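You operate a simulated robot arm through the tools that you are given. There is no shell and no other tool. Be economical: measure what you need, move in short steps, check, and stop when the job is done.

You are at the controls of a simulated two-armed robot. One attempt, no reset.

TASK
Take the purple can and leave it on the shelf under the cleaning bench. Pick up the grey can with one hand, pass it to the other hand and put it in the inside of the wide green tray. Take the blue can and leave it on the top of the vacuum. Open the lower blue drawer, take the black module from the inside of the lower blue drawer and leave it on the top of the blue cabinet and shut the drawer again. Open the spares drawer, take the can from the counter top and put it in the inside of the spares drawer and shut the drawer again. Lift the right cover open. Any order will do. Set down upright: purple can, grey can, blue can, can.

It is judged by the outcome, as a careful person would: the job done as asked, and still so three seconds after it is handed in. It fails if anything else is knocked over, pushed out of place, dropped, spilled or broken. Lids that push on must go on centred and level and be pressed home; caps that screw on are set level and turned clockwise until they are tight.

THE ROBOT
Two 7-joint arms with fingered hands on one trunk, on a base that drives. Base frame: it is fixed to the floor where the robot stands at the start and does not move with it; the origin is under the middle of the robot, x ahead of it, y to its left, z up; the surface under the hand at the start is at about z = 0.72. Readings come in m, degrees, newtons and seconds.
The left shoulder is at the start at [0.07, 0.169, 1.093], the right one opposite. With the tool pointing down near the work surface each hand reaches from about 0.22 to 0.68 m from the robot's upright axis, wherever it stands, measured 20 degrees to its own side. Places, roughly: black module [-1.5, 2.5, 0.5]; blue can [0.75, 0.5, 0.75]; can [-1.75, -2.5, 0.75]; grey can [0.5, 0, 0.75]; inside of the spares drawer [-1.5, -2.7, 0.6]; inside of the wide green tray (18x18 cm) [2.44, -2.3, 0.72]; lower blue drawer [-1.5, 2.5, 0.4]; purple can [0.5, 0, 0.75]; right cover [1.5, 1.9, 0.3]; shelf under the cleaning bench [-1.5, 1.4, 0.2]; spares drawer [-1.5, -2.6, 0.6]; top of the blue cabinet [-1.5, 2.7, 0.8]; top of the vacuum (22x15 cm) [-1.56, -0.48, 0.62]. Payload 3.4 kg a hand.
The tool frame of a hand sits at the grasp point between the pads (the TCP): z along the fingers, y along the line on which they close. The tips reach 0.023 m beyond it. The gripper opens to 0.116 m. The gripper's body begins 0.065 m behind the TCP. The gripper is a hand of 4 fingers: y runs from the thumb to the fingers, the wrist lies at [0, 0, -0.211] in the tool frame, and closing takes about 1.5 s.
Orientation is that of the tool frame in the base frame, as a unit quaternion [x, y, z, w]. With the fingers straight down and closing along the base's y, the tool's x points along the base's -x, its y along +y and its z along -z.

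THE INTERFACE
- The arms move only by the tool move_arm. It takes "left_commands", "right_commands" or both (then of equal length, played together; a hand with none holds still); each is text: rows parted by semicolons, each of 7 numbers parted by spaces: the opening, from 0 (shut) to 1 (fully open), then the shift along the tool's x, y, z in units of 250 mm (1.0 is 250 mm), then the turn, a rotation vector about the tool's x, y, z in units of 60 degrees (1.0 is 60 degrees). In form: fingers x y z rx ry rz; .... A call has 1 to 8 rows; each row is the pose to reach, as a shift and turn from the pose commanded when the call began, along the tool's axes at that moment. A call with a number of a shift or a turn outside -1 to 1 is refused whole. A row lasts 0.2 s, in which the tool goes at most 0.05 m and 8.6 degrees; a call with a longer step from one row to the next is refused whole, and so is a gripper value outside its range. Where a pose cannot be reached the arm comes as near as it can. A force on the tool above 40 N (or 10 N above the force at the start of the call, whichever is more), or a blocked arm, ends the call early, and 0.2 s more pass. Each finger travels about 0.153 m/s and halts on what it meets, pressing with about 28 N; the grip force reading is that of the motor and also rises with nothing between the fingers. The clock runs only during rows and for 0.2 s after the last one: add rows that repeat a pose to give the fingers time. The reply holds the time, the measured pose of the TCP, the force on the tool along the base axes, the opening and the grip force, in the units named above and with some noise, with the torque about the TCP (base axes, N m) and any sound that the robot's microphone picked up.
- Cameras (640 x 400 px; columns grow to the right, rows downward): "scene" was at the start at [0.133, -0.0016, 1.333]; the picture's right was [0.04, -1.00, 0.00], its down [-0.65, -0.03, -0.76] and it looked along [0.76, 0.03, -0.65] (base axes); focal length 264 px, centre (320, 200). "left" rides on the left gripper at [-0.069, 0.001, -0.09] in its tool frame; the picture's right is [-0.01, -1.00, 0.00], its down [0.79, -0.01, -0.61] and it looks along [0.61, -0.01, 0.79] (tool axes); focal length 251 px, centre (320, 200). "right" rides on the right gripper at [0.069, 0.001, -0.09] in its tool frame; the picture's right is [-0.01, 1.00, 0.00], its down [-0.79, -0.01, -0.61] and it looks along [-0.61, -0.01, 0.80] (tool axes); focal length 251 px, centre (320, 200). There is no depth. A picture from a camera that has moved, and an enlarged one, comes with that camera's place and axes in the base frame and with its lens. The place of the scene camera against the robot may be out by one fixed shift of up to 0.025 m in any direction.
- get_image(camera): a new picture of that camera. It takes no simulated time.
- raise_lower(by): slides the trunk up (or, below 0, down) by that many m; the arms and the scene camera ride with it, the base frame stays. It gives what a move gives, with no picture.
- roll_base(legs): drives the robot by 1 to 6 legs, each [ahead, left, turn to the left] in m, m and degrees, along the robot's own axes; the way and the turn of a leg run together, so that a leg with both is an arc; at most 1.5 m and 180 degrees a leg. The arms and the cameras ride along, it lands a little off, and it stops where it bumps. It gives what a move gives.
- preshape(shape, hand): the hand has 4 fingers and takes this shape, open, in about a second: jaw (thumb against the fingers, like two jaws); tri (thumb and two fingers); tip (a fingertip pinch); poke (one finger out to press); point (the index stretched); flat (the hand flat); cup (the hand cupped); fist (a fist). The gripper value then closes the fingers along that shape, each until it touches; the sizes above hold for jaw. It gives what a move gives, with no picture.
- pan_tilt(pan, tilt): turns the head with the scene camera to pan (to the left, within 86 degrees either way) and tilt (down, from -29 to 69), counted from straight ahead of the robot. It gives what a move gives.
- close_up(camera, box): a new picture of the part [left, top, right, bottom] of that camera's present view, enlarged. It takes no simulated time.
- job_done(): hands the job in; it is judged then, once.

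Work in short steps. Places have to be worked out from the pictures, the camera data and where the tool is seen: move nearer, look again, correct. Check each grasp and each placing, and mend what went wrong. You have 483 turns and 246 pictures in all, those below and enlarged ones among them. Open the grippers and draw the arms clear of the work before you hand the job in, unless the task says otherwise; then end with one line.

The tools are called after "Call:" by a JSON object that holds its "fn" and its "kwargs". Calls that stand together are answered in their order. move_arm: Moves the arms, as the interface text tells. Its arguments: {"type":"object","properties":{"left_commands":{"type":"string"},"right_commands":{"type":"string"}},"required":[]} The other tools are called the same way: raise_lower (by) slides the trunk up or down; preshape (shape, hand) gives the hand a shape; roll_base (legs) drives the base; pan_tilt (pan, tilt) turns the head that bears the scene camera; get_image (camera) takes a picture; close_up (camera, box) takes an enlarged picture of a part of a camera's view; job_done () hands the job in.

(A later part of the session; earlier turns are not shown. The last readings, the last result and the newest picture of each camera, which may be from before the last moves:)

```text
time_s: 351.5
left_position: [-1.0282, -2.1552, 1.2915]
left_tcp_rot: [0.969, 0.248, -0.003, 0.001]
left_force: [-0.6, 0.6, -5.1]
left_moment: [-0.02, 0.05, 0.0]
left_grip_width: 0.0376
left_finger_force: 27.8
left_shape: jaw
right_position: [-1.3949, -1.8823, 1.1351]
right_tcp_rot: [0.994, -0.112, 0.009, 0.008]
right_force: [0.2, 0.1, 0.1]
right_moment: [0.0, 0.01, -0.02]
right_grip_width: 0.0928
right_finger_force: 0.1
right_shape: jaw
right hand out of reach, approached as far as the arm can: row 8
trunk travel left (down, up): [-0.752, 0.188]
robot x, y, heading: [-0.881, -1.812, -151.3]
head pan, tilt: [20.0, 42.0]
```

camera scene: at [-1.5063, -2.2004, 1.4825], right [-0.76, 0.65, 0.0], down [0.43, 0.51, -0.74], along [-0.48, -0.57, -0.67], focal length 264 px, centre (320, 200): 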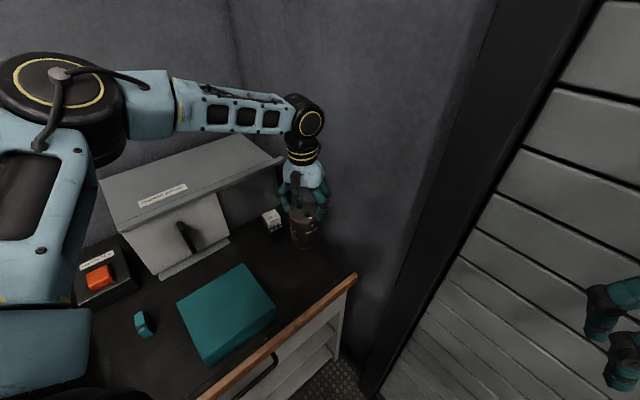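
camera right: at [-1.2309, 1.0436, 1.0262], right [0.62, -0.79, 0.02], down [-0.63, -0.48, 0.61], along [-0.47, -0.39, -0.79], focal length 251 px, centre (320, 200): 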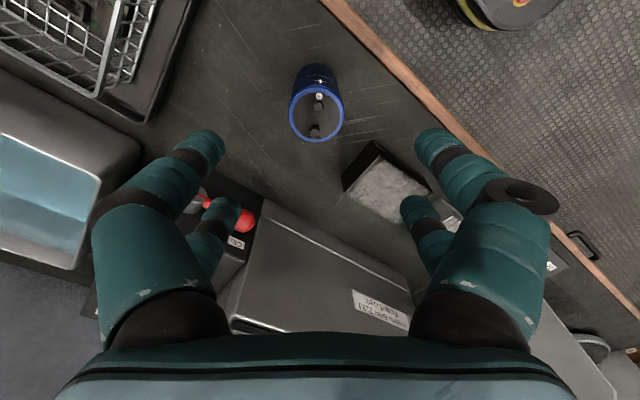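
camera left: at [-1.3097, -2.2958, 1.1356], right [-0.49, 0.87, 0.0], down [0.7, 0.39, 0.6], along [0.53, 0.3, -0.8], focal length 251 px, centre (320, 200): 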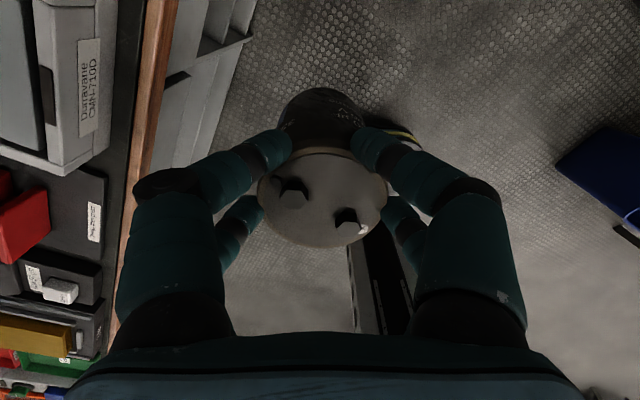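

I turn to heading -135°, tilt the right hand 35° forward and go near the handle.

Call:
{"fn": "roll_base", "kwargs": {"legs": [[0, 0, 16.3]]}}

Call:
{"fn": "move_arm", "kwargs": {"right_commands": "0.8 0 0 0 -0.12 0 0;0.8 0 0 0 -0.24 0 0;0.8 0 0 0 -0.36 0 0;0.8 0 0 0 -0.48 0 0;0.8 0 0 0 -0.58 0 0"}}

Call:
{"fn": "pan_tilt", "kwargs": {"pan": -5, "tilt": 40}}

Call:
{"fn": "get_image", "kwargs": {"camera": "scene"}}

Call:
{"fn": "get_image", "kwargs": {"camera": "right"}}

```text
time_s: 352.9
left_position: [-0.9257, -2.1829, 1.2916]
left_tcp_rot: [0.923, 0.384, -0.002, 0.0]
left_force: [0.1, 1.0, -5.1]
left_moment: [-0.02, 0.02, -0.04]
left_grip_width: 0.0377
left_finger_force: 28.0
left_shape: jaw
right_position: [-1.3533, -2.0241, 1.1355]
right_tcp_rot: [0.999, 0.032, 0.011, 0.007]
right_force: [0.6, -0.2, -1.2]
right_moment: [0.02, -0.01, -0.02]
right_grip_width: 0.0927
right_finger_force: 0.1
right_shape: jaw
trunk travel left (down, up): [-0.752, 0.188]
robot x, y, heading: [-0.8843, -1.8107, -134.5]
head pan, tilt: [20.0, 42.0]
```

```text
time_s: 354.1
left_position: [-0.9238, -2.182, 1.2912]
left_tcp_rot: [0.923, 0.384, -0.003, 0.002]
left_force: [0.5, 0.1, -4.8]
left_moment: [-0.03, 0.04, 0.04]
left_grip_width: 0.0379
left_finger_force: 28.8
left_shape: jaw
right_position: [-1.3528, -2.0258, 1.1364]
right_tcp_rot: [0.951, 0.026, 0.019, 0.307]
right_force: [1.5, 0.5, -0.3]
right_moment: [0.01, 0.05, 0.02]
right_grip_width: 0.0926
right_finger_force: 0.0
right_shape: jaw
trunk travel left (down, up): [-0.752, 0.188]
robot x, y, heading: [-0.882, -1.8112, -134.6]
head pan, tilt: [20.0, 42.0]
```

```text
time_s: 355.0
left_position: [-0.9239, -2.1845, 1.2905]
left_tcp_rot: [0.923, 0.384, -0.002, 0.0]
left_force: [-0.3, -0.1, -5.5]
left_moment: [-0.04, 0.03, -0.02]
left_grip_width: 0.0376
left_finger_force: 27.2
left_shape: jaw
right_position: [-1.3529, -2.0256, 1.1341]
right_tcp_rot: [0.952, 0.026, 0.02, 0.304]
right_force: [0.1, 0.3, 0.5]
right_moment: [-0.01, -0.04, 0.03]
right_grip_width: 0.0927
right_finger_force: 0.0
right_shape: jaw
trunk travel left (down, up): [-0.752, 0.188]
robot x, y, heading: [-0.88, -1.8109, -134.5]
head pan, tilt: [-5.0, 40.0]
```

```text
101 pictures are left
camera scene: at [-0.9821, -1.9081, 1.4855], right [-0.65, 0.76, 0.0], down [0.49, 0.42, -0.77], along [-0.58, -0.5, -0.64], focal length 264 px, centre (320, 200)
```

scene: 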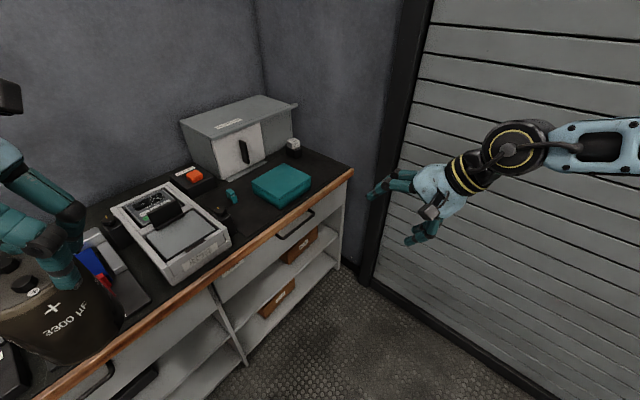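

```text
100 pictures are left
camera right: at [-1.2889, -1.9699, 1.2091], right [0.03, -0.81, 0.58], down [-0.83, 0.31, 0.47], along [-0.56, -0.49, -0.66], focal length 251 px, centre (320, 200)
```

right: 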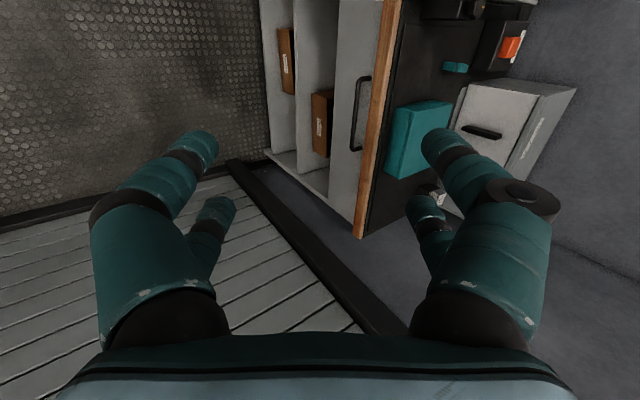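

Excellent view of the handle from the right hand camera; I zoom in.

Call:
{"fn": "close_up", "kwargs": {"camera": "right", "box": [300, 50, 420, 180]}}

```text
3.08 times, centred on (360, 115) of right
camera zoom: at [-1.2889, -1.9699, 1.2091], right [0.03, -0.81, 0.58], down [-0.83, 0.31, 0.47], along [-0.56, -0.49, -0.66], focal length 774 px, centre (197, 462)
```

zoom: 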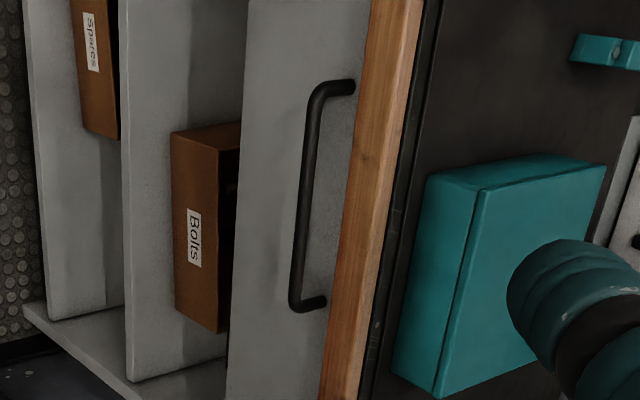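

Handle bar: x -1.38…-1.55, y≈-2.40, z≈0.762, gap to face ~2 cm; counter edge y≈-2.415, top 0.838. I reduce the tilt to 20°, narrow the fingers, raise the left hand further and move to a pre-grasp point.

Call:
{"fn": "move_arm", "kwargs": {"right_commands": "0.6 0 0 0 0.05 0 0;0.5 0 0 0 0.1 0 0;0.4 0 0 0 0.15 0 0;0.39 0 0 0 0.2 0 0;0.39 0 0 0 0.25 0 0", "left_commands": "0 0 0 -0.12 0 0 0;0 0 0 -0.24 0 0 0;0 0 0 -0.36 0 0 0;0 0 0 -0.48 0 0 0;0 0 0 -0.6 0 0 0"}}

Call:
{"fn": "raise_lower", "kwargs": {"by": -0.15}}

Call:
{"fn": "roll_base", "kwargs": {"legs": [[0.26, 0.15, 0]]}}

Call:
{"fn": "get_image", "kwargs": {"camera": "right"}}

```text
time_s: 356.2
left_position: [-0.9238, -2.1845, 1.4283]
left_tcp_rot: [0.923, 0.384, -0.003, 0.001]
left_force: [-0.9, -0.5, -5.2]
left_moment: [-0.05, 0.02, 0.01]
left_grip_width: 0.0372
left_finger_force: 28.0
left_shape: jaw
left hand out of reach, approached as far as the arm can: row 5
right_position: [-1.3536, -2.0269, 1.1338]
right_tcp_rot: [0.983, 0.029, 0.016, 0.178]
right_force: [-0.3, 0.4, 0.2]
right_moment: [-0.02, 0.02, 0.01]
right_grip_width: 0.0458
right_finger_force: 0.0
right_shape: jaw
trunk travel left (down, up): [-0.752, 0.188]
robot x, y, heading: [-0.8811, -1.8121, -134.7]
head pan, tilt: [-5.0, 40.0]
```

```text
time_s: 357.9
left_position: [-0.9245, -2.183, 1.2774]
left_tcp_rot: [0.923, 0.384, -0.003, 0.0]
left_force: [0.2, -0.2, -5.7]
left_moment: [-0.05, 0.05, -0.02]
left_grip_width: 0.0372
left_finger_force: 27.7
left_shape: jaw
right_position: [-1.3534, -2.0244, 0.9854]
right_tcp_rot: [0.983, 0.028, 0.015, 0.178]
right_force: [-0.6, -0.3, 0.6]
right_moment: [-0.01, 0.02, -0.03]
right_grip_width: 0.0456
right_finger_force: 0.1
right_shape: jaw
trunk travel left (down, up): [-0.602, 0.338]
robot x, y, heading: [-0.8798, -1.8103, -134.8]
head pan, tilt: [-5.0, 40.0]
```

```text
time_s: 359.9
left_position: [-1.0013, -2.4701, 1.2774]
left_tcp_rot: [0.924, 0.381, -0.004, 0.0]
left_force: [-0.4, 0.2, -4.3]
left_moment: [-0.06, 0.01, 0.0]
left_grip_width: 0.0372
left_finger_force: 27.5
left_shape: jaw
right_position: [-1.4295, -2.312, 0.9842]
right_tcp_rot: [0.983, 0.028, 0.016, 0.179]
right_force: [0.3, 0.7, -0.3]
right_moment: [0.0, 0.0, 0.0]
right_grip_width: 0.0458
right_finger_force: 0.2
right_shape: jaw
trunk travel left (down, up): [-0.602, 0.338]
robot x, y, heading: [-0.9572, -2.1, -135.2]
head pan, tilt: [-5.0, 40.0]
```

```text
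98 pictures are left
camera right: at [-1.3642, -2.2767, 1.0701], right [0.04, -0.94, 0.35], down [-0.82, 0.17, 0.55], along [-0.57, -0.31, -0.76], focal length 251 px, centre (320, 200)
```

right: 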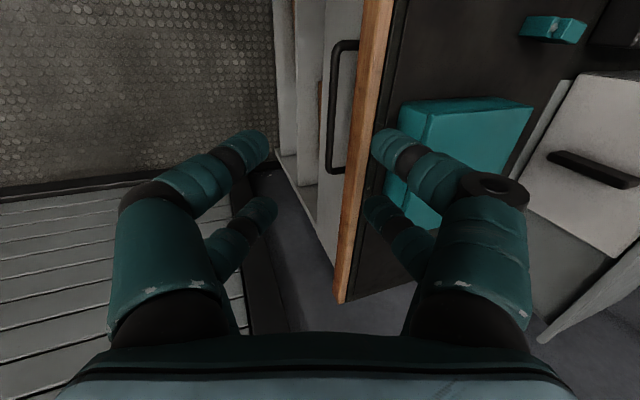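

I zoom in again from this nearer pose to triangulate the bar precisely.

Call:
{"fn": "close_up", "kwargs": {"camera": "right", "box": [280, 20, 440, 200]}}

```text
2.22 times, centred on (360, 110) of right
camera zoom: at [-1.3642, -2.2767, 1.0701], right [0.04, -0.94, 0.35], down [-0.82, 0.17, 0.55], along [-0.57, -0.31, -0.76], focal length 559 px, centre (231, 400)
```

zoom: 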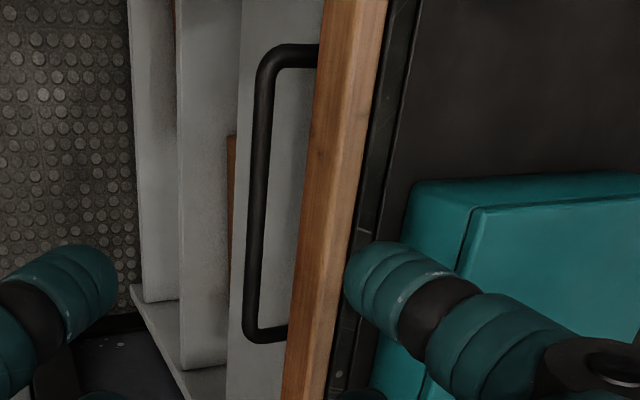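

Triangulated: bar at y≈-2.426, z≈0.733, x -1.39…-1.56; the wood edge starts at z 0.787, y -2.43. I go back to 35° tilt and to a pre-grasp 8 cm up the finger line.

Call:
{"fn": "move_arm", "kwargs": {"right_commands": "0.39 0 0 0 -0.12 0 0;0.39 0 0 0 -0.25 0 0"}}

Call:
{"fn": "roll_base", "kwargs": {"legs": [[0.0686, 0.007, 0]]}}

Call:
{"fn": "raise_lower", "kwargs": {"by": -0.16}}

Call:
{"fn": "get_image", "kwargs": {"camera": "right"}}

```text
time_s: 360.6
left_position: [-0.9998, -2.4711, 1.2785]
left_tcp_rot: [0.924, 0.382, -0.004, 0.002]
left_force: [0.6, 0.2, -4.5]
left_moment: [-0.07, 0.06, 0.0]
left_grip_width: 0.0373
left_finger_force: 27.4
left_shape: jaw
right_position: [-1.4302, -2.3116, 0.9862]
right_tcp_rot: [0.952, 0.024, 0.02, 0.305]
right_force: [-0.5, 0.0, 0.1]
right_moment: [-0.02, 0.0, 0.0]
right_grip_width: 0.0454
right_finger_force: 0.1
right_shape: jaw
trunk travel left (down, up): [-0.602, 0.338]
robot x, y, heading: [-0.9595, -2.0957, -134.8]
head pan, tilt: [-5.0, 40.0]
```

```text
time_s: 361.6
left_position: [-1.0417, -2.5215, 1.2778]
left_tcp_rot: [0.924, 0.382, -0.004, 0.0]
left_force: [0.5, 0.8, -4.8]
left_moment: [-0.05, -0.01, 0.01]
left_grip_width: 0.0373
left_finger_force: 28.1
left_shape: jaw
right_position: [-1.4713, -2.3626, 0.9858]
right_tcp_rot: [0.952, 0.025, 0.018, 0.305]
right_force: [0.1, 0.2, 0.2]
right_moment: [-0.01, 0.01, -0.02]
right_grip_width: 0.0454
right_finger_force: 0.1
right_shape: jaw
trunk travel left (down, up): [-0.602, 0.338]
robot x, y, heading: [-0.9964, -2.1534, -135.3]
head pan, tilt: [-5.0, 40.0]
```

```text
time_s: 363.4
left_position: [-1.0415, -2.5235, 1.1176]
left_tcp_rot: [0.924, 0.382, -0.003, 0.0]
left_force: [-0.3, 1.2, -5.2]
left_moment: [-0.07, 0.0, 0.02]
left_grip_width: 0.0375
left_finger_force: 27.9
left_shape: jaw
right_position: [-1.4715, -2.3633, 0.8252]
right_tcp_rot: [0.952, 0.024, 0.02, 0.306]
right_force: [-0.1, 0.2, -0.2]
right_moment: [-0.01, 0.0, -0.01]
right_grip_width: 0.0456
right_finger_force: 0.0
right_shape: jaw
trunk travel left (down, up): [-0.442, 0.498]
robot x, y, heading: [-0.9993, -2.1545, -134.9]
head pan, tilt: [-5.0, 40.0]
```

```text
96 pictures are left
camera right: at [-1.4073, -2.3085, 0.8996], right [0.03, -0.81, 0.58], down [-0.82, 0.31, 0.47], along [-0.57, -0.49, -0.66], focal length 251 px, centre (320, 200)
```

right: 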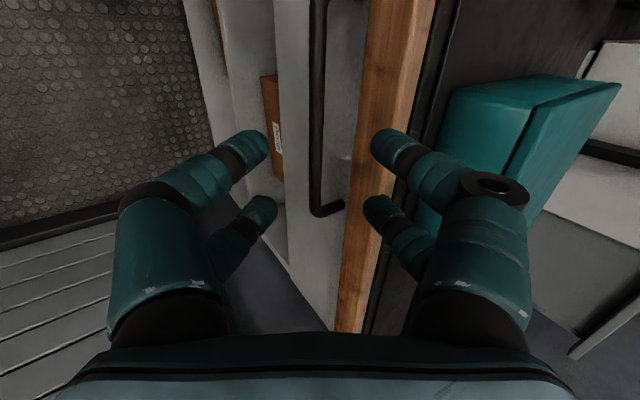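

The bar sits centred between the finger rows; I narrow the opening and slide in along the finger direction most of the way.

Call:
{"fn": "move_arm", "kwargs": {"right_commands": "0.3 0 -0.02 0 0 0 0;0.2 0 -0.04 0.06 0 0 0;0.2 0 -0.04 0.14 0 0 0;0.2 0 -0.04 0.22 0 0 0"}}

Call:
{"fn": "get_image", "kwargs": {"camera": "right"}}

```text
time_s: 364.4
left_position: [-1.0424, -2.5243, 1.1179]
left_tcp_rot: [0.924, 0.382, -0.003, 0.0]
left_force: [0.1, -0.3, -5.6]
left_moment: [-0.09, 0.03, -0.01]
left_grip_width: 0.0375
left_finger_force: 27.9
left_shape: jaw
right_position: [-1.4687, -2.3898, 0.7766]
right_tcp_rot: [0.952, 0.025, 0.019, 0.306]
right_force: [0.5, 0.2, 0.0]
right_moment: [-0.03, 0.0, 0.01]
right_grip_width: 0.0236
right_finger_force: 0.0
right_shape: jaw
trunk travel left (down, up): [-0.442, 0.498]
robot x, y, heading: [-0.9957, -2.1537, -134.9]
head pan, tilt: [-5.0, 40.0]
```

```text
95 pictures are left
camera right: at [-1.4042, -2.334, 0.8498], right [0.03, -0.81, 0.58], down [-0.82, 0.31, 0.47], along [-0.57, -0.49, -0.66], focal length 251 px, centre (320, 200)
```

right: 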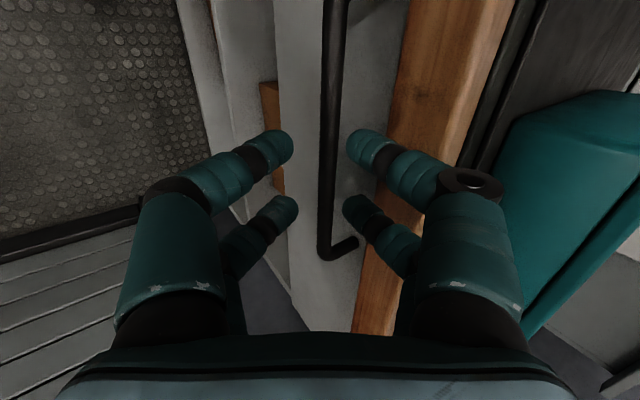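

Bar is well between the fingers, and the wood edge passes outside. I advance the last 4.5 cm and look.

Call:
{"fn": "move_arm", "kwargs": {"right_commands": "0.2 0 0 0.08 0 0 0;0.2 0 0 0.14 0 0 0;0.2 0 0 0.18 0 0 0"}}

Call:
{"fn": "get_image", "kwargs": {"camera": "right"}}

```text
time_s: 365.2
left_position: [-1.0432, -2.5211, 1.1186]
left_tcp_rot: [0.925, 0.381, -0.004, 0.003]
left_force: [-1.3, -0.8, -4.8]
left_moment: [-0.02, 0.04, -0.06]
left_grip_width: 0.0372
left_finger_force: 28.2
left_shape: jaw
right_position: [-1.4656, -2.4123, 0.739]
right_tcp_rot: [0.952, 0.025, 0.019, 0.305]
right_force: [3.2, 24.9, 9.8]
right_moment: [-1.33, 0.29, -0.25]
right_grip_width: 0.023
right_finger_force: 0.2
right_shape: jaw
trunk travel left (down, up): [-0.442, 0.498]
robot x, y, heading: [-0.9968, -2.1532, -135.2]
head pan, tilt: [-5.0, 40.0]
```

```text
94 pictures are left
camera right: at [-1.402, -2.3561, 0.8129], right [0.03, -0.81, 0.58], down [-0.82, 0.31, 0.47], along [-0.56, -0.49, -0.66], focal length 251 px, centre (320, 200)
```

right: 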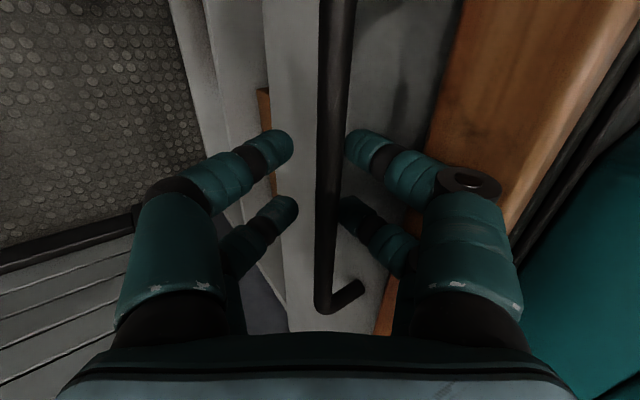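

The fingertips are behind the bar and touch the drawer face lightly. I close on the bar.

Call:
{"fn": "move_arm", "kwargs": {"right_commands": "0.1 0 0 -0.01 0 0 0;0 0 0 -0.015 0 0 0;0 0 0 -0.015 0 0 0;0 0 0 -0.015 0 0 0;0 0 0 -0.015 0 0 0"}}

Call:
{"fn": "get_image", "kwargs": {"camera": "right"}}

```text
time_s: 366.4
left_position: [-1.0448, -2.5253, 1.1171]
left_tcp_rot: [0.924, 0.383, -0.002, -0.001]
left_force: [0.2, -0.4, -5.2]
left_moment: [-0.07, 0.05, 0.02]
left_grip_width: 0.0374
left_finger_force: 28.0
left_shape: jaw
right_position: [-1.4659, -2.4124, 0.7387]
right_tcp_rot: [0.953, 0.026, 0.02, 0.302]
right_force: [8.7, -1.4, -21.8]
right_moment: [0.12, -0.08, 0.01]
right_grip_width: 0.0
right_finger_force: 28.0
right_shape: jaw
trunk travel left (down, up): [-0.442, 0.498]
robot x, y, heading: [-0.9941, -2.1496, -135.0]
head pan, tilt: [-5.0, 40.0]
```

```text
93 pictures are left
camera right: at [-1.4028, -2.3571, 0.8139], right [0.03, -0.82, 0.58], down [-0.83, 0.31, 0.47], along [-0.56, -0.49, -0.67], focal length 251 px, centre (320, 200)
```

right: 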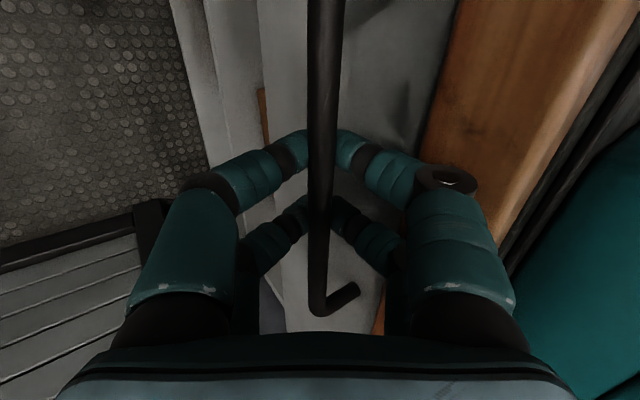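

The fingertips meet behind the bar, so it is hooked. I pull by driving the base straight +y, 10 cm first.

Call:
{"fn": "roll_base", "kwargs": {"legs": [[-0.07, -0.07, 0]]}}

Call:
{"fn": "get_image", "kwargs": {"camera": "right"}}

```text
time_s: 367.5
left_position: [-1.0436, -2.4275, 1.117]
left_tcp_rot: [0.924, 0.383, -0.002, 0.0]
left_force: [0.1, 0.5, -3.7]
left_moment: [-0.08, 0.06, -0.03]
left_grip_width: 0.0375
left_finger_force: 28.1
left_shape: jaw
right_position: [-1.467, -2.3147, 0.7399]
right_tcp_rot: [0.952, 0.026, 0.02, 0.303]
right_force: [13.9, -2.3, -28.4]
right_moment: [0.19, -0.07, 0.04]
right_grip_width: 0.0
right_finger_force: 27.9
right_shape: jaw
trunk travel left (down, up): [-0.442, 0.498]
robot x, y, heading: [-0.9989, -2.0535, -135.1]
head pan, tilt: [-5.0, 40.0]
```

```text
92 pictures are left
camera right: at [-1.4029, -2.2599, 0.8143], right [0.03, -0.81, 0.58], down [-0.83, 0.31, 0.47], along [-0.56, -0.49, -0.66], focal length 251 px, centre (320, 200)
```

right: 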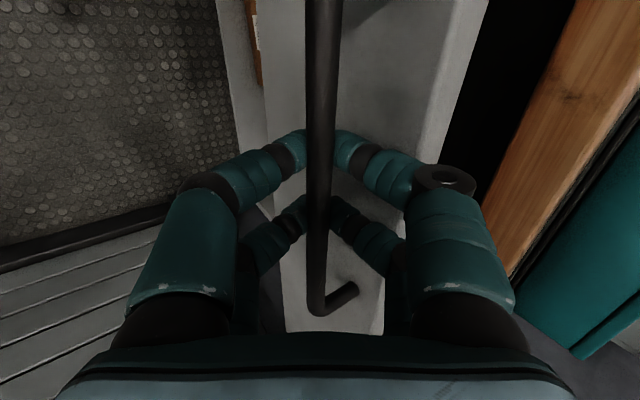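

The drawer is opening. I pull another 18 cm.

Call:
{"fn": "roll_base", "kwargs": {"legs": [[-0.127, -0.127, 0]]}}

Call:
{"fn": "pan_tilt", "kwargs": {"pan": 0, "tilt": 48}}

Call:
{"fn": "get_image", "kwargs": {"camera": "scene"}}

Call:
{"fn": "get_image", "kwargs": {"camera": "right"}}

```text
time_s: 369.0
left_position: [-1.0436, -2.2516, 1.117]
left_tcp_rot: [0.924, 0.383, -0.002, -0.001]
left_force: [-0.6, 0.0, -5.0]
left_moment: [-0.05, 0.02, 0.02]
left_grip_width: 0.0372
left_finger_force: 27.9
left_shape: jaw
right_position: [-1.4665, -2.1383, 0.7401]
right_tcp_rot: [0.953, 0.025, 0.021, 0.303]
right_force: [1.8, -1.6, -23.0]
right_moment: [0.12, -0.03, -0.02]
right_grip_width: 0.0
right_finger_force: 28.0
right_shape: jaw
trunk travel left (down, up): [-0.442, 0.498]
robot x, y, heading: [-0.9949, -1.8762, -134.9]
head pan, tilt: [-5.0, 40.0]
```

```text
time_s: 369.7
left_position: [-1.0434, -2.2496, 1.1172]
left_tcp_rot: [0.924, 0.383, -0.002, 0.0]
left_force: [0.1, -0.8, -4.7]
left_moment: [-0.08, 0.0, 0.0]
left_grip_width: 0.0372
left_finger_force: 28.3
left_shape: jaw
right_position: [-1.4664, -2.1369, 0.7394]
right_tcp_rot: [0.952, 0.024, 0.021, 0.303]
right_force: [-2.2, 2.4, -16.8]
right_moment: [0.11, 0.01, -0.09]
right_grip_width: 0.0
right_finger_force: 28.3
right_shape: jaw
trunk travel left (down, up): [-0.442, 0.498]
robot x, y, heading: [-0.9975, -1.8796, -135.0]
head pan, tilt: [0.0, 48.0]
```

```text
91 pictures are left
camera scene: at [-1.0919, -1.9745, 1.1637], right [-0.71, 0.71, 0.0], down [0.53, 0.53, -0.67], along [-0.47, -0.47, -0.74], focal length 264 px, centre (320, 200)
```

scene: 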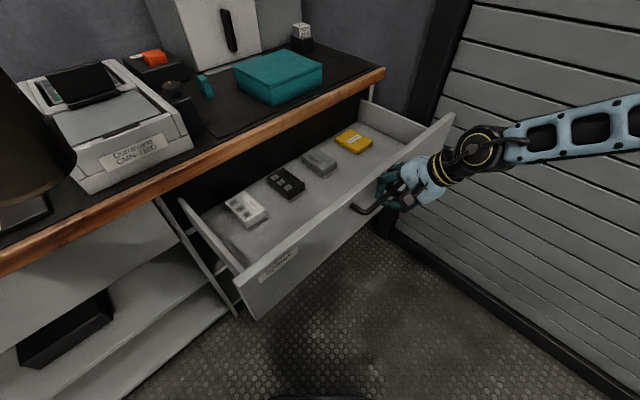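

```text
90 pictures are left
camera right: at [-1.4024, -2.0813, 0.8136], right [0.03, -0.82, 0.58], down [-0.83, 0.31, 0.47], along [-0.56, -0.49, -0.67], focal length 251 px, centre (320, 200)
```

right: 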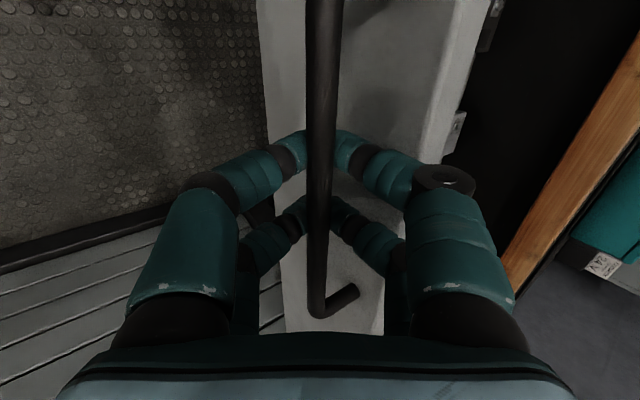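

Drawer is open ~28 cm; inside is a row of small items at y≈-2.39 and a free strip in front of them. I release the handle and retract the right hand along its approach line.

Call:
{"fn": "move_arm", "kwargs": {"right_commands": "0.1 0 0 0 0 0 0;0.22 0 0 0 0 0 0;0.22 0 0 0 0 0 0;0.22 0 0 -0.1 0 0 0;0.22 0 0 -0.25 0 0 0;0.22 0 0 -0.4 0 0 0;0.22 0 0 -0.55 0 0 0"}}

Call:
{"fn": "get_image", "kwargs": {"camera": "right"}}

```text
time_s: 371.3
left_position: [-1.04, -2.2471, 1.1181]
left_tcp_rot: [0.924, 0.383, -0.004, 0.0]
left_force: [0.5, 0.9, -5.5]
left_moment: [-0.05, 0.03, 0.01]
left_grip_width: 0.0373
left_finger_force: 27.5
left_shape: jaw
right_position: [-1.471, -2.0554, 0.8542]
right_tcp_rot: [0.952, 0.025, 0.019, 0.305]
right_force: [0.1, -0.4, -1.1]
right_moment: [0.01, 0.01, 0.0]
right_grip_width: 0.0252
right_finger_force: 0.0
right_shape: jaw
trunk travel left (down, up): [-0.442, 0.498]
robot x, y, heading: [-0.9965, -1.8793, -134.6]
head pan, tilt: [0.0, 48.0]
```

```text
89 pictures are left
camera right: at [-1.4075, -2.0, 0.9286], right [0.03, -0.81, 0.58], down [-0.83, 0.31, 0.47], along [-0.56, -0.49, -0.66], focal length 251 px, centre (320, 200)
```

right: 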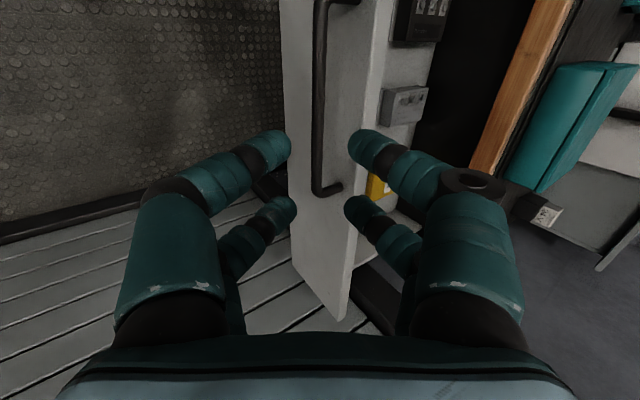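

Released cleanly. I raise the trunk, pull the right hand further back/up, and extend the left hand with the can.

Call:
{"fn": "raise_lower", "kwargs": {"by": 0.25}}

Call:
{"fn": "move_arm", "kwargs": {"left_commands": "0 -0.13 -0.03 0.15 0 0 0;0 -0.26 -0.06 0.3 0 0 0;0 -0.39 -0.09 0.45 0 0 0;0 -0.52 -0.12 0.6 0 0 0;0 -0.66 -0.15 0.75 0 0 0;0 -0.8 -0.18 0.9 0 0 0", "right_commands": "0.2 0 0 -0.15 0 0 0;0.2 0 0 -0.3 0 0 0;0.2 0 0 -0.45 0 0 0;0.2 0 0 -0.6 0 0 0;0.2 0 0 -0.7 0 0 0;0.2 0 0 -0.8 0 0 0"}}

```text
time_s: 373.9
left_position: [-1.0406, -2.2486, 1.3668]
left_tcp_rot: [0.924, 0.382, -0.002, 0.0]
left_force: [-0.8, 0.0, -5.0]
left_moment: [-0.03, 0.03, 0.0]
left_grip_width: 0.0371
left_finger_force: 27.9
left_shape: jaw
right_position: [-1.4718, -2.0566, 1.1037]
right_tcp_rot: [0.952, 0.026, 0.019, 0.304]
right_force: [0.1, 0.7, 0.3]
right_moment: [-0.02, 0.01, 0.0]
right_grip_width: 0.0252
right_finger_force: 0.1
right_shape: jaw
trunk travel left (down, up): [-0.692, 0.248]
robot x, y, heading: [-0.9995, -1.8777, -134.7]
head pan, tilt: [0.0, 48.0]
```

```text
refused: row 1 steps farther than a row can; nothing moved
```

Call:
{"fn": "move_arm", "kwargs": {"left_commands": "0 -0.1 -0.02 0.12 0 0 0;0 -0.2 -0.04 0.24 0 0 0;0 -0.3 -0.07 0.36 0 0 0;0 -0.4 -0.1 0.48 0 0 0;0 -0.5 -0.12 0.6 0 0 0;0 -0.6 -0.14 0.72 0 0 0;0 -0.7 -0.16 0.84 0 0 0;0 -0.8 -0.18 0.95 0 0 0", "right_commands": "0.2 0 0 -0.1 0 0 0;0.2 0 0 -0.2 0 0 0;0.2 0 0 -0.3 0 0 0;0.2 0 0 -0.4 0 0 0;0.2 0 0 -0.5 0 0 0;0.2 0 0 -0.6 0 0 0;0.2 0 0 -0.7 0 0 0;0.2 0 0 -0.8 0 0 0"}}

```text
time_s: 375.7
left_position: [-1.2175, -2.3607, 1.1316]
left_tcp_rot: [0.924, 0.382, -0.003, 0.0]
left_force: [-0.9, -0.1, -5.7]
left_moment: [-0.04, 0.04, -0.02]
left_grip_width: 0.0369
left_finger_force: 27.7
left_shape: jaw
right_position: [-1.4827, -1.9436, 1.2659]
right_tcp_rot: [0.952, 0.026, 0.02, 0.303]
right_force: [-0.6, 0.5, -0.4]
right_moment: [0.04, -0.01, 0.0]
right_grip_width: 0.0233
right_finger_force: 0.0
right_shape: jaw
trunk travel left (down, up): [-0.692, 0.248]
robot x, y, heading: [-0.9978, -1.8743, -135.0]
head pan, tilt: [0.0, 48.0]
```

Now I turn 10° left and shift so the can is above the drawer's free strip.

Call:
{"fn": "roll_base", "kwargs": {"legs": [[0, 0, 10], [0.074, -0.292, 0]]}}

Call:
{"fn": "get_image", "kwargs": {"camera": "left"}}

Call:
{"fn": "get_image", "kwargs": {"camera": "scene"}}

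```text
time_s: 378.4
left_position: [-1.4068, -2.2874, 1.1318]
left_tcp_rot: [0.886, 0.463, -0.002, 0.001]
left_force: [-0.1, 0.3, -4.5]
left_moment: [-0.08, 0.06, 0.02]
left_grip_width: 0.0366
left_finger_force: 27.9
left_shape: jaw
right_position: [-1.7439, -1.9237, 1.267]
right_tcp_rot: [0.946, 0.11, 0.046, 0.301]
right_force: [0.8, 0.2, 0.1]
right_moment: [0.02, 0.02, -0.01]
right_grip_width: 0.0233
right_finger_force: 0.1
right_shape: jaw
trunk travel left (down, up): [-0.692, 0.248]
robot x, y, heading: [-1.2788, -1.7739, -124.8]
head pan, tilt: [0.0, 48.0]
```

```text
88 pictures are left
camera left: at [-1.4439, -2.3446, 1.2217], right [-0.83, 0.56, 0.0], down [0.45, 0.66, 0.6], along [0.34, 0.5, -0.8], focal length 251 px, centre (320, 200)
```

left: 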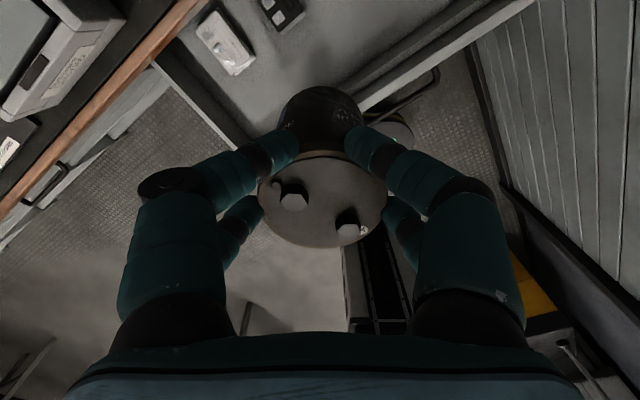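

```text
87 pictures are left
camera scene: at [-1.3516, -1.8857, 1.4141], right [-0.82, 0.57, 0.0], down [0.42, 0.61, -0.67], along [-0.38, -0.55, -0.74], focal length 264 px, centre (320, 200)
```

scene: 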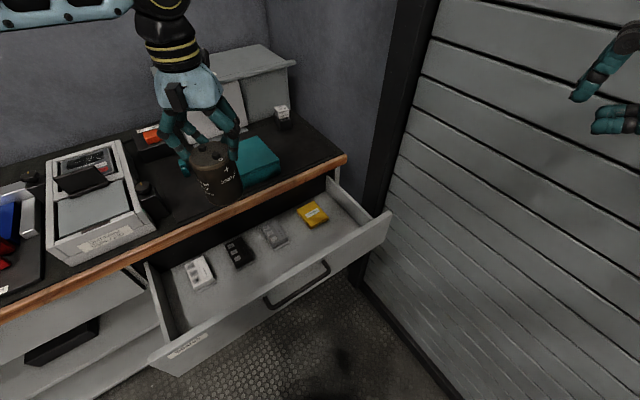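

The can is over the free strip (y -2.21…-2.35). I lower 28 cm, then check.

Call:
{"fn": "raise_lower", "kwargs": {"by": -0.28}}

Call:
{"fn": "get_image", "kwargs": {"camera": "left"}}

Call:
{"fn": "get_image", "kwargs": {"camera": "scene"}}

```text
time_s: 381.2
left_position: [-1.4074, -2.2875, 0.8518]
left_tcp_rot: [0.886, 0.464, -0.002, 0.0]
left_force: [0.5, -0.2, -4.1]
left_moment: [-0.11, 0.05, -0.01]
left_grip_width: 0.0368
left_finger_force: 28.4
left_shape: jaw
right_position: [-1.7442, -1.9222, 0.987]
right_tcp_rot: [0.946, 0.11, 0.046, 0.302]
right_force: [0.0, -1.4, 0.1]
right_moment: [0.0, 0.0, 0.0]
right_grip_width: 0.0234
right_finger_force: 0.0
right_shape: jaw
trunk travel left (down, up): [-0.412, 0.528]
robot x, y, heading: [-1.2774, -1.7722, -124.8]
head pan, tilt: [0.0, 48.0]
```

```text
86 pictures are left
camera left: at [-1.4451, -2.3438, 0.9418], right [-0.83, 0.56, 0.0], down [0.45, 0.66, 0.6], along [0.34, 0.5, -0.8], focal length 251 px, centre (320, 200)
```

left: 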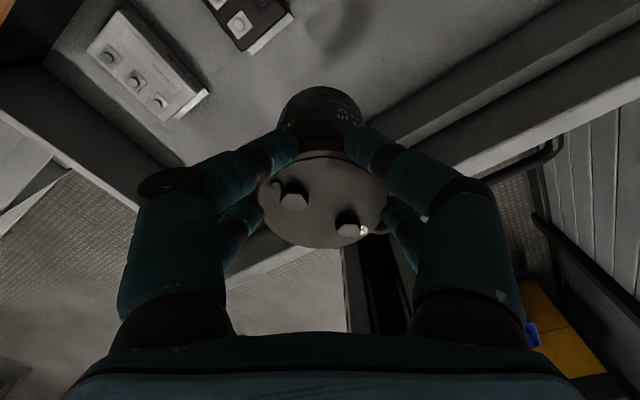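

```text
85 pictures are left
camera scene: at [-1.353, -1.8848, 1.1341], right [-0.82, 0.57, 0.0], down [0.42, 0.61, -0.67], along [-0.38, -0.55, -0.74], focal length 264 px, centre (320, 200)
```

scene: 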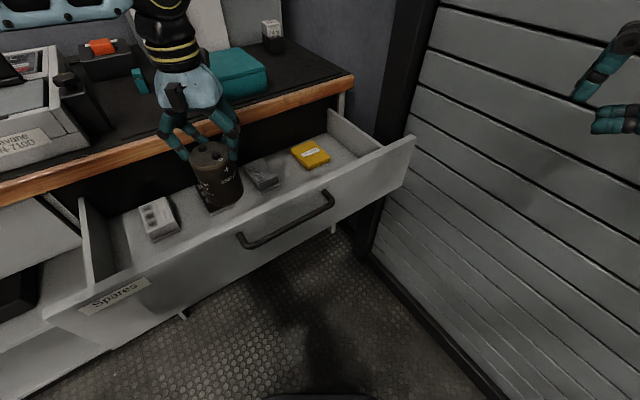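

Descending inside the drawer. 10 cm more, then in small steps.

Call:
{"fn": "raise_lower", "kwargs": {"by": -0.09}}

Call:
{"fn": "raise_lower", "kwargs": {"by": -0.015}}

Call:
{"fn": "get_image", "kwargs": {"camera": "scene"}}

```text
time_s: 382.5
left_position: [-1.4084, -2.2881, 0.7622]
left_tcp_rot: [0.886, 0.463, -0.003, 0.001]
left_force: [0.2, 0.7, -5.2]
left_moment: [-0.07, 0.02, -0.02]
left_grip_width: 0.0368
left_finger_force: 27.9
left_shape: jaw
right_position: [-1.7442, -1.9227, 0.897]
right_tcp_rot: [0.946, 0.111, 0.046, 0.303]
right_force: [0.1, -0.3, 0.2]
right_moment: [0.0, 0.0, 0.0]
right_grip_width: 0.0236
right_finger_force: 0.1
right_shape: jaw
trunk travel left (down, up): [-0.322, 0.618]
robot x, y, heading: [-1.2758, -1.7735, -124.6]
head pan, tilt: [0.0, 48.0]
```

```text
time_s: 383.1
left_position: [-1.4081, -2.2864, 0.7485]
left_tcp_rot: [0.886, 0.463, -0.002, 0.001]
left_force: [0.0, -0.6, -5.3]
left_moment: [-0.06, 0.03, -0.01]
left_grip_width: 0.0365
left_finger_force: 27.9
left_shape: jaw
right_position: [-1.7443, -1.9219, 0.8804]
right_tcp_rot: [0.946, 0.11, 0.047, 0.301]
right_force: [-0.1, -0.3, -0.3]
right_moment: [0.02, -0.01, 0.02]
right_grip_width: 0.0237
right_finger_force: 0.0
right_shape: jaw
trunk travel left (down, up): [-0.307, 0.633]
robot x, y, heading: [-1.2804, -1.7714, -124.7]
head pan, tilt: [0.0, 48.0]
```

```text
84 pictures are left
camera scene: at [-1.3529, -1.8846, 1.029], right [-0.82, 0.57, 0.0], down [0.42, 0.61, -0.67], along [-0.38, -0.55, -0.74], focal length 264 px, centre (320, 200)
```

scene: 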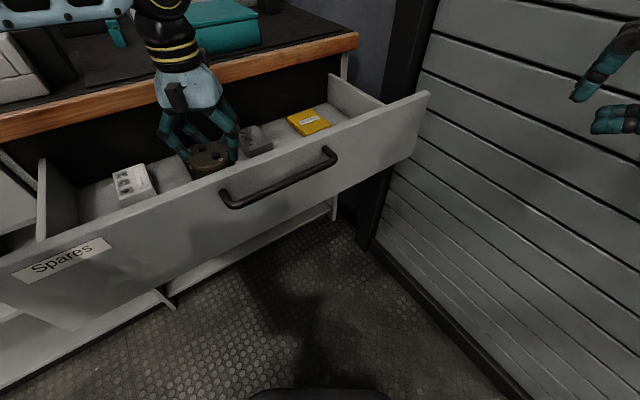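

Call:
{"fn": "raise_lower", "kwargs": {"by": -0.01}}

Call:
{"fn": "raise_lower", "kwargs": {"by": -0.006}}

```text
time_s: 383.7
left_position: [-1.4079, -2.2874, 0.7387]
left_tcp_rot: [0.886, 0.463, -0.003, 0.0]
left_force: [0.8, 0.2, -4.1]
left_moment: [-0.04, 0.05, -0.02]
left_grip_width: 0.0367
left_finger_force: 27.9
left_shape: jaw
right_position: [-1.7437, -1.9222, 0.8714]
right_tcp_rot: [0.946, 0.111, 0.046, 0.301]
right_force: [-0.2, -0.9, 1.4]
right_moment: [0.01, -0.02, 0.02]
right_grip_width: 0.0236
right_finger_force: 0.1
right_shape: jaw
trunk travel left (down, up): [-0.297, 0.643]
robot x, y, heading: [-1.2798, -1.7753, -124.4]
head pan, tilt: [0.0, 48.0]
```

```text
time_s: 384.3
left_position: [-1.4081, -2.2871, 0.7309]
left_tcp_rot: [0.886, 0.464, -0.003, 0.001]
left_force: [0.1, 0.0, -4.4]
left_moment: [-0.09, 0.08, 0.0]
left_grip_width: 0.0368
left_finger_force: 27.6
left_shape: jaw
right_position: [-1.7445, -1.9229, 0.8651]
right_tcp_rot: [0.946, 0.11, 0.046, 0.302]
right_force: [-1.0, -0.3, 0.1]
right_moment: [0.0, 0.02, -0.01]
right_grip_width: 0.0235
right_finger_force: 0.0
right_shape: jaw
trunk travel left (down, up): [-0.291, 0.649]
robot x, y, heading: [-1.2799, -1.775, -124.7]
head pan, tilt: [0.0, 48.0]
```

Call:
{"fn": "raise_lower", "kwargs": {"by": -0.008}}

Call:
{"fn": "raise_lower", "kwargs": {"by": -0.006}}

```text
time_s: 384.8
left_position: [-1.4081, -2.2839, 0.7279]
left_tcp_rot: [0.887, 0.462, -0.006, 0.002]
left_force: [-3.2, -0.6, 28.3]
left_moment: [0.4, -0.12, 0.04]
left_grip_width: 0.0366
left_finger_force: 28.3
left_shape: jaw
right_position: [-1.7434, -1.9201, 0.8598]
right_tcp_rot: [0.945, 0.111, 0.046, 0.303]
right_force: [-0.6, 1.1, -0.1]
right_moment: [0.01, -0.01, 0.05]
right_grip_width: 0.0234
right_finger_force: 0.2
right_shape: jaw
trunk travel left (down, up): [-0.283, 0.657]
robot x, y, heading: [-1.2736, -1.7769, -124.7]
head pan, tilt: [0.0, 48.0]
```

```text
time_s: 385.2
left_position: [-1.4098, -2.286, 0.7279]
left_tcp_rot: [0.886, 0.463, -0.009, 0.001]
left_force: [0.8, 0.7, 21.5]
left_moment: [0.34, -0.27, 0.02]
left_grip_width: 0.0363
left_finger_force: 27.4
left_shape: jaw
right_position: [-1.7435, -1.9204, 0.8573]
right_tcp_rot: [0.946, 0.111, 0.046, 0.302]
right_force: [-0.2, -0.2, 0.6]
right_moment: [0.03, -0.01, -0.01]
right_grip_width: 0.0235
right_finger_force: 0.0
right_shape: jaw
trunk travel left (down, up): [-0.281, 0.659]
robot x, y, heading: [-1.2795, -1.7698, -124.8]
head pan, tilt: [0.0, 48.0]
stopped: the force on the tool passed its limit at 44 N (the readings are from after the stop); the commanded pose is now the measured one
```

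Floor contact at TCP 0.728. I ease up and release, then look.

Call:
{"fn": "raise_lower", "kwargs": {"by": 0.004}}

Call:
{"fn": "move_arm", "kwargs": {"left_commands": "0.4 0 0 0 0 0 0;0.5 0 0 0 0 0 0;0.6 0 0 0 0 0 0;0.7 0 0 0 0 0 0;0.75 0 0 0 0 0 0"}}

Call:
{"fn": "get_image", "kwargs": {"camera": "left"}}

```text
time_s: 385.7
left_position: [-1.4087, -2.2867, 0.7283]
left_tcp_rot: [0.887, 0.463, -0.006, 0.001]
left_force: [-0.9, 0.6, 2.8]
left_moment: [0.21, -0.18, -0.03]
left_grip_width: 0.0363
left_finger_force: 28.0
left_shape: jaw
right_position: [-1.7435, -1.9215, 0.8603]
right_tcp_rot: [0.946, 0.111, 0.047, 0.302]
right_force: [-0.6, -0.6, 0.2]
right_moment: [-0.02, 0.03, 0.01]
right_grip_width: 0.0234
right_finger_force: 0.0
right_shape: jaw
trunk travel left (down, up): [-0.285, 0.655]
robot x, y, heading: [-1.2772, -1.7764, -124.7]
head pan, tilt: [0.0, 48.0]
```

```text
time_s: 386.9
left_position: [-1.4091, -2.2871, 0.7289]
left_tcp_rot: [0.886, 0.464, -0.006, 0.001]
left_force: [-0.4, 0.5, 0.2]
left_moment: [0.0, 0.02, -0.01]
left_grip_width: 0.0866
left_finger_force: 0.0
left_shape: jaw
right_position: [-1.7446, -1.9217, 0.8613]
right_tcp_rot: [0.946, 0.11, 0.047, 0.302]
right_force: [0.5, -0.2, 0.2]
right_moment: [0.0, 0.01, -0.03]
right_grip_width: 0.0234
right_finger_force: 0.0
right_shape: jaw
trunk travel left (down, up): [-0.285, 0.655]
robot x, y, heading: [-1.2794, -1.7725, -124.7]
head pan, tilt: [0.0, 48.0]
```

```text
83 pictures are left
camera left: at [-1.4455, -2.3434, 0.8184], right [-0.83, 0.56, 0.0], down [0.45, 0.66, 0.6], along [0.33, 0.5, -0.8], focal length 251 px, centre (320, 200)
```

left: 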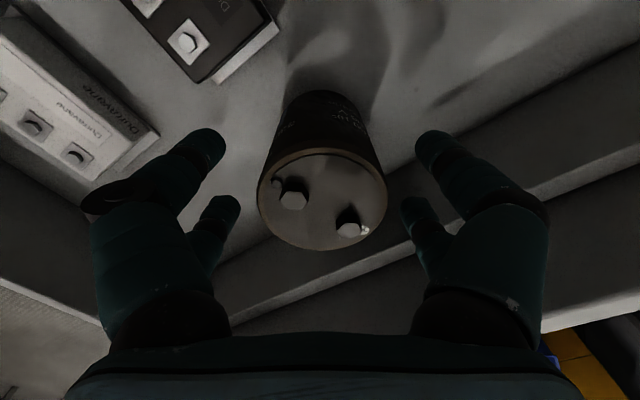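

The can stands in the drawer. I raise up out of the drawer and check it.

Call:
{"fn": "raise_lower", "kwargs": {"by": 0.32}}

Call:
{"fn": "get_image", "kwargs": {"camera": "scene"}}

```text
time_s: 390.1
left_position: [-1.4075, -2.286, 1.0489]
left_tcp_rot: [0.886, 0.464, -0.006, 0.002]
left_force: [0.6, -0.2, 0.3]
left_moment: [0.01, 0.01, 0.03]
left_grip_width: 0.0866
left_finger_force: 0.0
left_shape: jaw
right_position: [-1.7444, -1.9214, 1.1794]
right_tcp_rot: [0.946, 0.11, 0.047, 0.301]
right_force: [0.2, -0.2, -0.1]
right_moment: [0.0, 0.02, 0.02]
right_grip_width: 0.0232
right_finger_force: 0.0
right_shape: jaw
trunk travel left (down, up): [-0.605, 0.335]
robot x, y, heading: [-1.2762, -1.7691, -124.6]
head pan, tilt: [0.0, 48.0]
```

```text
82 pictures are left
camera scene: at [-1.3531, -1.8843, 1.3278], right [-0.82, 0.57, 0.0], down [0.42, 0.61, -0.67], along [-0.38, -0.55, -0.74], focal length 264 px, centre (320, 200)
```

scene: 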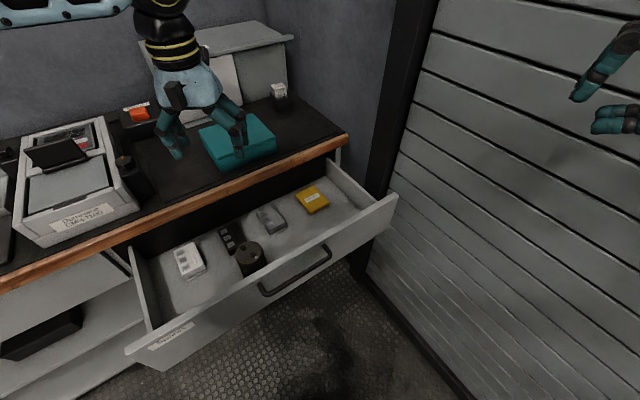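

Now to close it: I turn to heading -135°, fold the left arm back, and prepare the right hand as a fist tilted forward.

Call:
{"fn": "roll_base", "kwargs": {"legs": [[-0.15, 0, 0], [0, 0, -10.3]]}}

Call:
{"fn": "move_arm", "kwargs": {"left_commands": "0.6 0.12 0 -0.08 0 0 0;0.6 0.24 0 -0.16 0 0 0;0.6 0.36 0 -0.24 0 0 0;0.6 0.48 0 -0.32 0 0 0;0.6 0.6 0 -0.4 0 0 0;0.6 0.72 0 -0.48 0 0 0", "right_commands": "0.1 0 0.08 0.05 -0.05 0 0;0 0 0.16 0.11 -0.1 0 0;0 0.03 0.24 0.16 -0.15 0 0;0 0.05 0.32 0.22 -0.2 0 0;0 0.07 0.4 0.28 -0.25 0 0;0 0.07 0.476 0.33 -0.25 0 0"}}

```text
time_s: 392.1
left_position: [-1.4146, -2.1339, 1.0495]
left_tcp_rot: [0.925, 0.38, -0.007, 0.001]
left_force: [-0.6, 0.3, 0.0]
left_moment: [-0.04, 0.03, -0.04]
left_grip_width: 0.0869
left_finger_force: 0.0
left_shape: jaw
right_position: [-1.6783, -1.7141, 1.1815]
right_tcp_rot: [0.952, 0.024, 0.018, 0.305]
right_force: [1.0, 0.7, 0.7]
right_moment: [0.02, -0.01, 0.0]
right_grip_width: 0.0235
right_finger_force: 0.1
right_shape: jaw
trunk travel left (down, up): [-0.605, 0.335]
robot x, y, heading: [-1.191, -1.6521, -135.2]
head pan, tilt: [0.0, 48.0]
```

```text
time_s: 393.5
left_position: [-1.2848, -2.0047, 1.1663]
left_tcp_rot: [0.924, 0.381, -0.007, 0.0]
left_force: [0.7, 0.1, 0.9]
left_moment: [-0.01, 0.0, 0.0]
left_grip_width: 0.07
left_finger_force: 0.1
left_shape: jaw
right_position: [-1.6514, -1.8551, 1.1821]
right_tcp_rot: [0.904, 0.022, 0.021, 0.427]
right_force: [0.9, -0.5, -0.3]
right_moment: [0.0, 0.04, 0.01]
right_grip_width: 0.0
right_finger_force: 28.0
right_shape: jaw
trunk travel left (down, up): [-0.605, 0.335]
robot x, y, heading: [-1.1932, -1.6508, -135.2]
head pan, tilt: [0.0, 48.0]
```

I lower the right hand relative to the shoulder with the arm, so the trunk (and left arm) can stay high.

Call:
{"fn": "move_arm", "kwargs": {"right_commands": "0 0 -0.14 0.115 0 0 0;0 0 -0.28 0.23 0 0 0;0 0 -0.42 0.345 0 0 0;0 0 -0.56 0.46 0 0 0;0 0 -0.7 0.575 0 0 0;0 0 -0.84 0.69 0 0 0;0 0 -1.0 0.82 0 0 0", "left_commands": "0.6 0.05 0.03 -0.08 0 0 0;0.6 0.1 0.06 -0.16 0 0 0;0.6 0.15 0.09 -0.24 0 0 0;0.6 0.2 0.12 -0.32 0 0 0;0.6 0.25 0.15 -0.4 0 0 0;0.6 0.3 0.18 -0.48 0 0 0;0.6 0.35 0.2 -0.55 0 0 0"}}

```text
refused: row 7 steps farther than a row can; nothing moved
```

Call:
{"fn": "move_arm", "kwargs": {"right_commands": "0 0 -0.13 0.11 0 0 0;0 0 -0.27 0.22 0 0 0;0 0 -0.41 0.335 0 0 0;0 0 -0.55 0.45 0 0 0;0 0 -0.69 0.565 0 0 0;0 0 -0.83 0.68 0 0 0;0 0 -0.96 0.79 0 0 0", "left_commands": "0.6 0.05 0.03 -0.08 0 0 0;0.6 0.1 0.06 -0.16 0 0 0;0.6 0.15 0.09 -0.24 0 0 0;0.6 0.2 0.12 -0.32 0 0 0;0.6 0.25 0.15 -0.4 0 0 0;0.6 0.3 0.18 -0.48 0 0 0;0.6 0.35 0.2 -0.55 0 0 0"}}

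```text
time_s: 395.1
left_position: [-1.1989, -1.9818, 1.2777]
left_tcp_rot: [0.925, 0.381, -0.006, -0.001]
left_force: [-0.9, -0.7, 0.2]
left_moment: [0.01, -0.02, 0.0]
left_grip_width: 0.07
left_finger_force: 0.0
left_shape: jaw
left hand out of reach, approached as far as the arm can: row 6, 7
right_position: [-1.6474, -1.8555, 0.871]
right_tcp_rot: [0.904, 0.021, 0.022, 0.426]
right_force: [0.2, -0.6, -0.4]
right_moment: [-0.02, -0.03, 0.01]
right_grip_width: 0.0
right_finger_force: 27.8
right_shape: jaw
trunk travel left (down, up): [-0.605, 0.335]
robot x, y, heading: [-1.1948, -1.6521, -135.3]
head pan, tilt: [0.0, 48.0]
```

Good. Lower the trunk 20 cm and approach the drawer front.

Call:
{"fn": "raise_lower", "kwargs": {"by": -0.2}}

Call:
{"fn": "roll_base", "kwargs": {"legs": [[0.16, 0.185, 0]]}}

Call:
{"fn": "get_image", "kwargs": {"camera": "scene"}}

Call:
{"fn": "get_image", "kwargs": {"camera": "right"}}

```text
time_s: 397.3
left_position: [-1.1981, -1.9812, 1.0766]
left_tcp_rot: [0.925, 0.381, -0.007, 0.001]
left_force: [0.4, 0.2, 0.0]
left_moment: [-0.03, 0.03, 0.01]
left_grip_width: 0.0702
left_finger_force: 0.0
left_shape: jaw
right_position: [-1.646, -1.8553, 0.6703]
right_tcp_rot: [0.904, 0.021, 0.022, 0.426]
right_force: [-0.1, 1.1, -0.4]
right_moment: [0.01, 0.03, 0.0]
right_grip_width: 0.0
right_finger_force: 28.0
right_shape: jaw
trunk travel left (down, up): [-0.405, 0.535]
robot x, y, heading: [-1.189, -1.652, -135.0]
head pan, tilt: [0.0, 48.0]
```

```text
time_s: 399.1
left_position: [-1.184, -2.2223, 1.0758]
left_tcp_rot: [0.925, 0.379, -0.006, 0.0]
left_force: [-0.1, -0.5, 0.2]
left_moment: [0.05, -0.04, 0.0]
left_grip_width: 0.0698
left_finger_force: 0.0
left_shape: jaw
right_position: [-1.6326, -2.0943, 0.6716]
right_tcp_rot: [0.904, 0.02, 0.02, 0.426]
right_force: [0.2, -0.2, 0.0]
right_moment: [0.01, -0.02, 0.0]
right_grip_width: 0.0
right_finger_force: 28.3
right_shape: jaw
trunk travel left (down, up): [-0.405, 0.535]
robot x, y, heading: [-1.1808, -1.8887, -135.4]
head pan, tilt: [0.0, 48.0]
```

```text
81 pictures are left
camera scene: at [-1.271, -1.9881, 1.1278], right [-0.7, 0.71, 0.0], down [0.53, 0.52, -0.67], along [-0.48, -0.47, -0.74], focal length 264 px, centre (320, 200)
```

scene: 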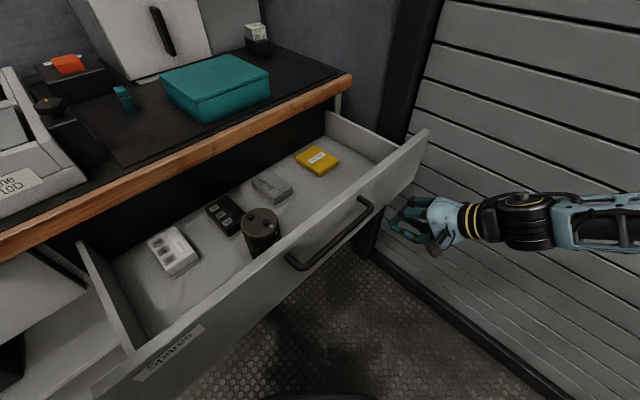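

```text
80 pictures are left
camera right: at [-1.5683, -2.0223, 0.7295], right [0.01, -0.64, 0.77], down [-0.83, 0.43, 0.36], along [-0.56, -0.64, -0.52], focal length 251 px, centre (320, 200)
```

right: 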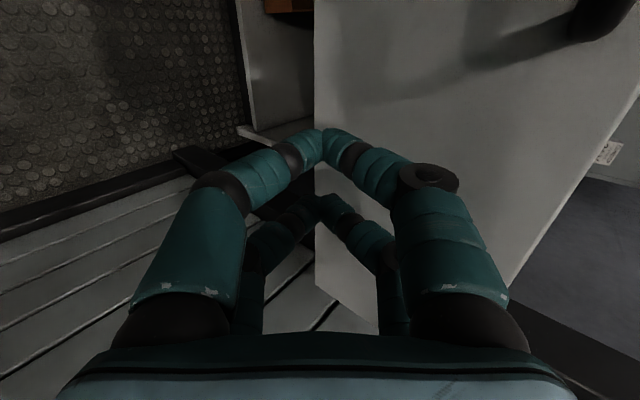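

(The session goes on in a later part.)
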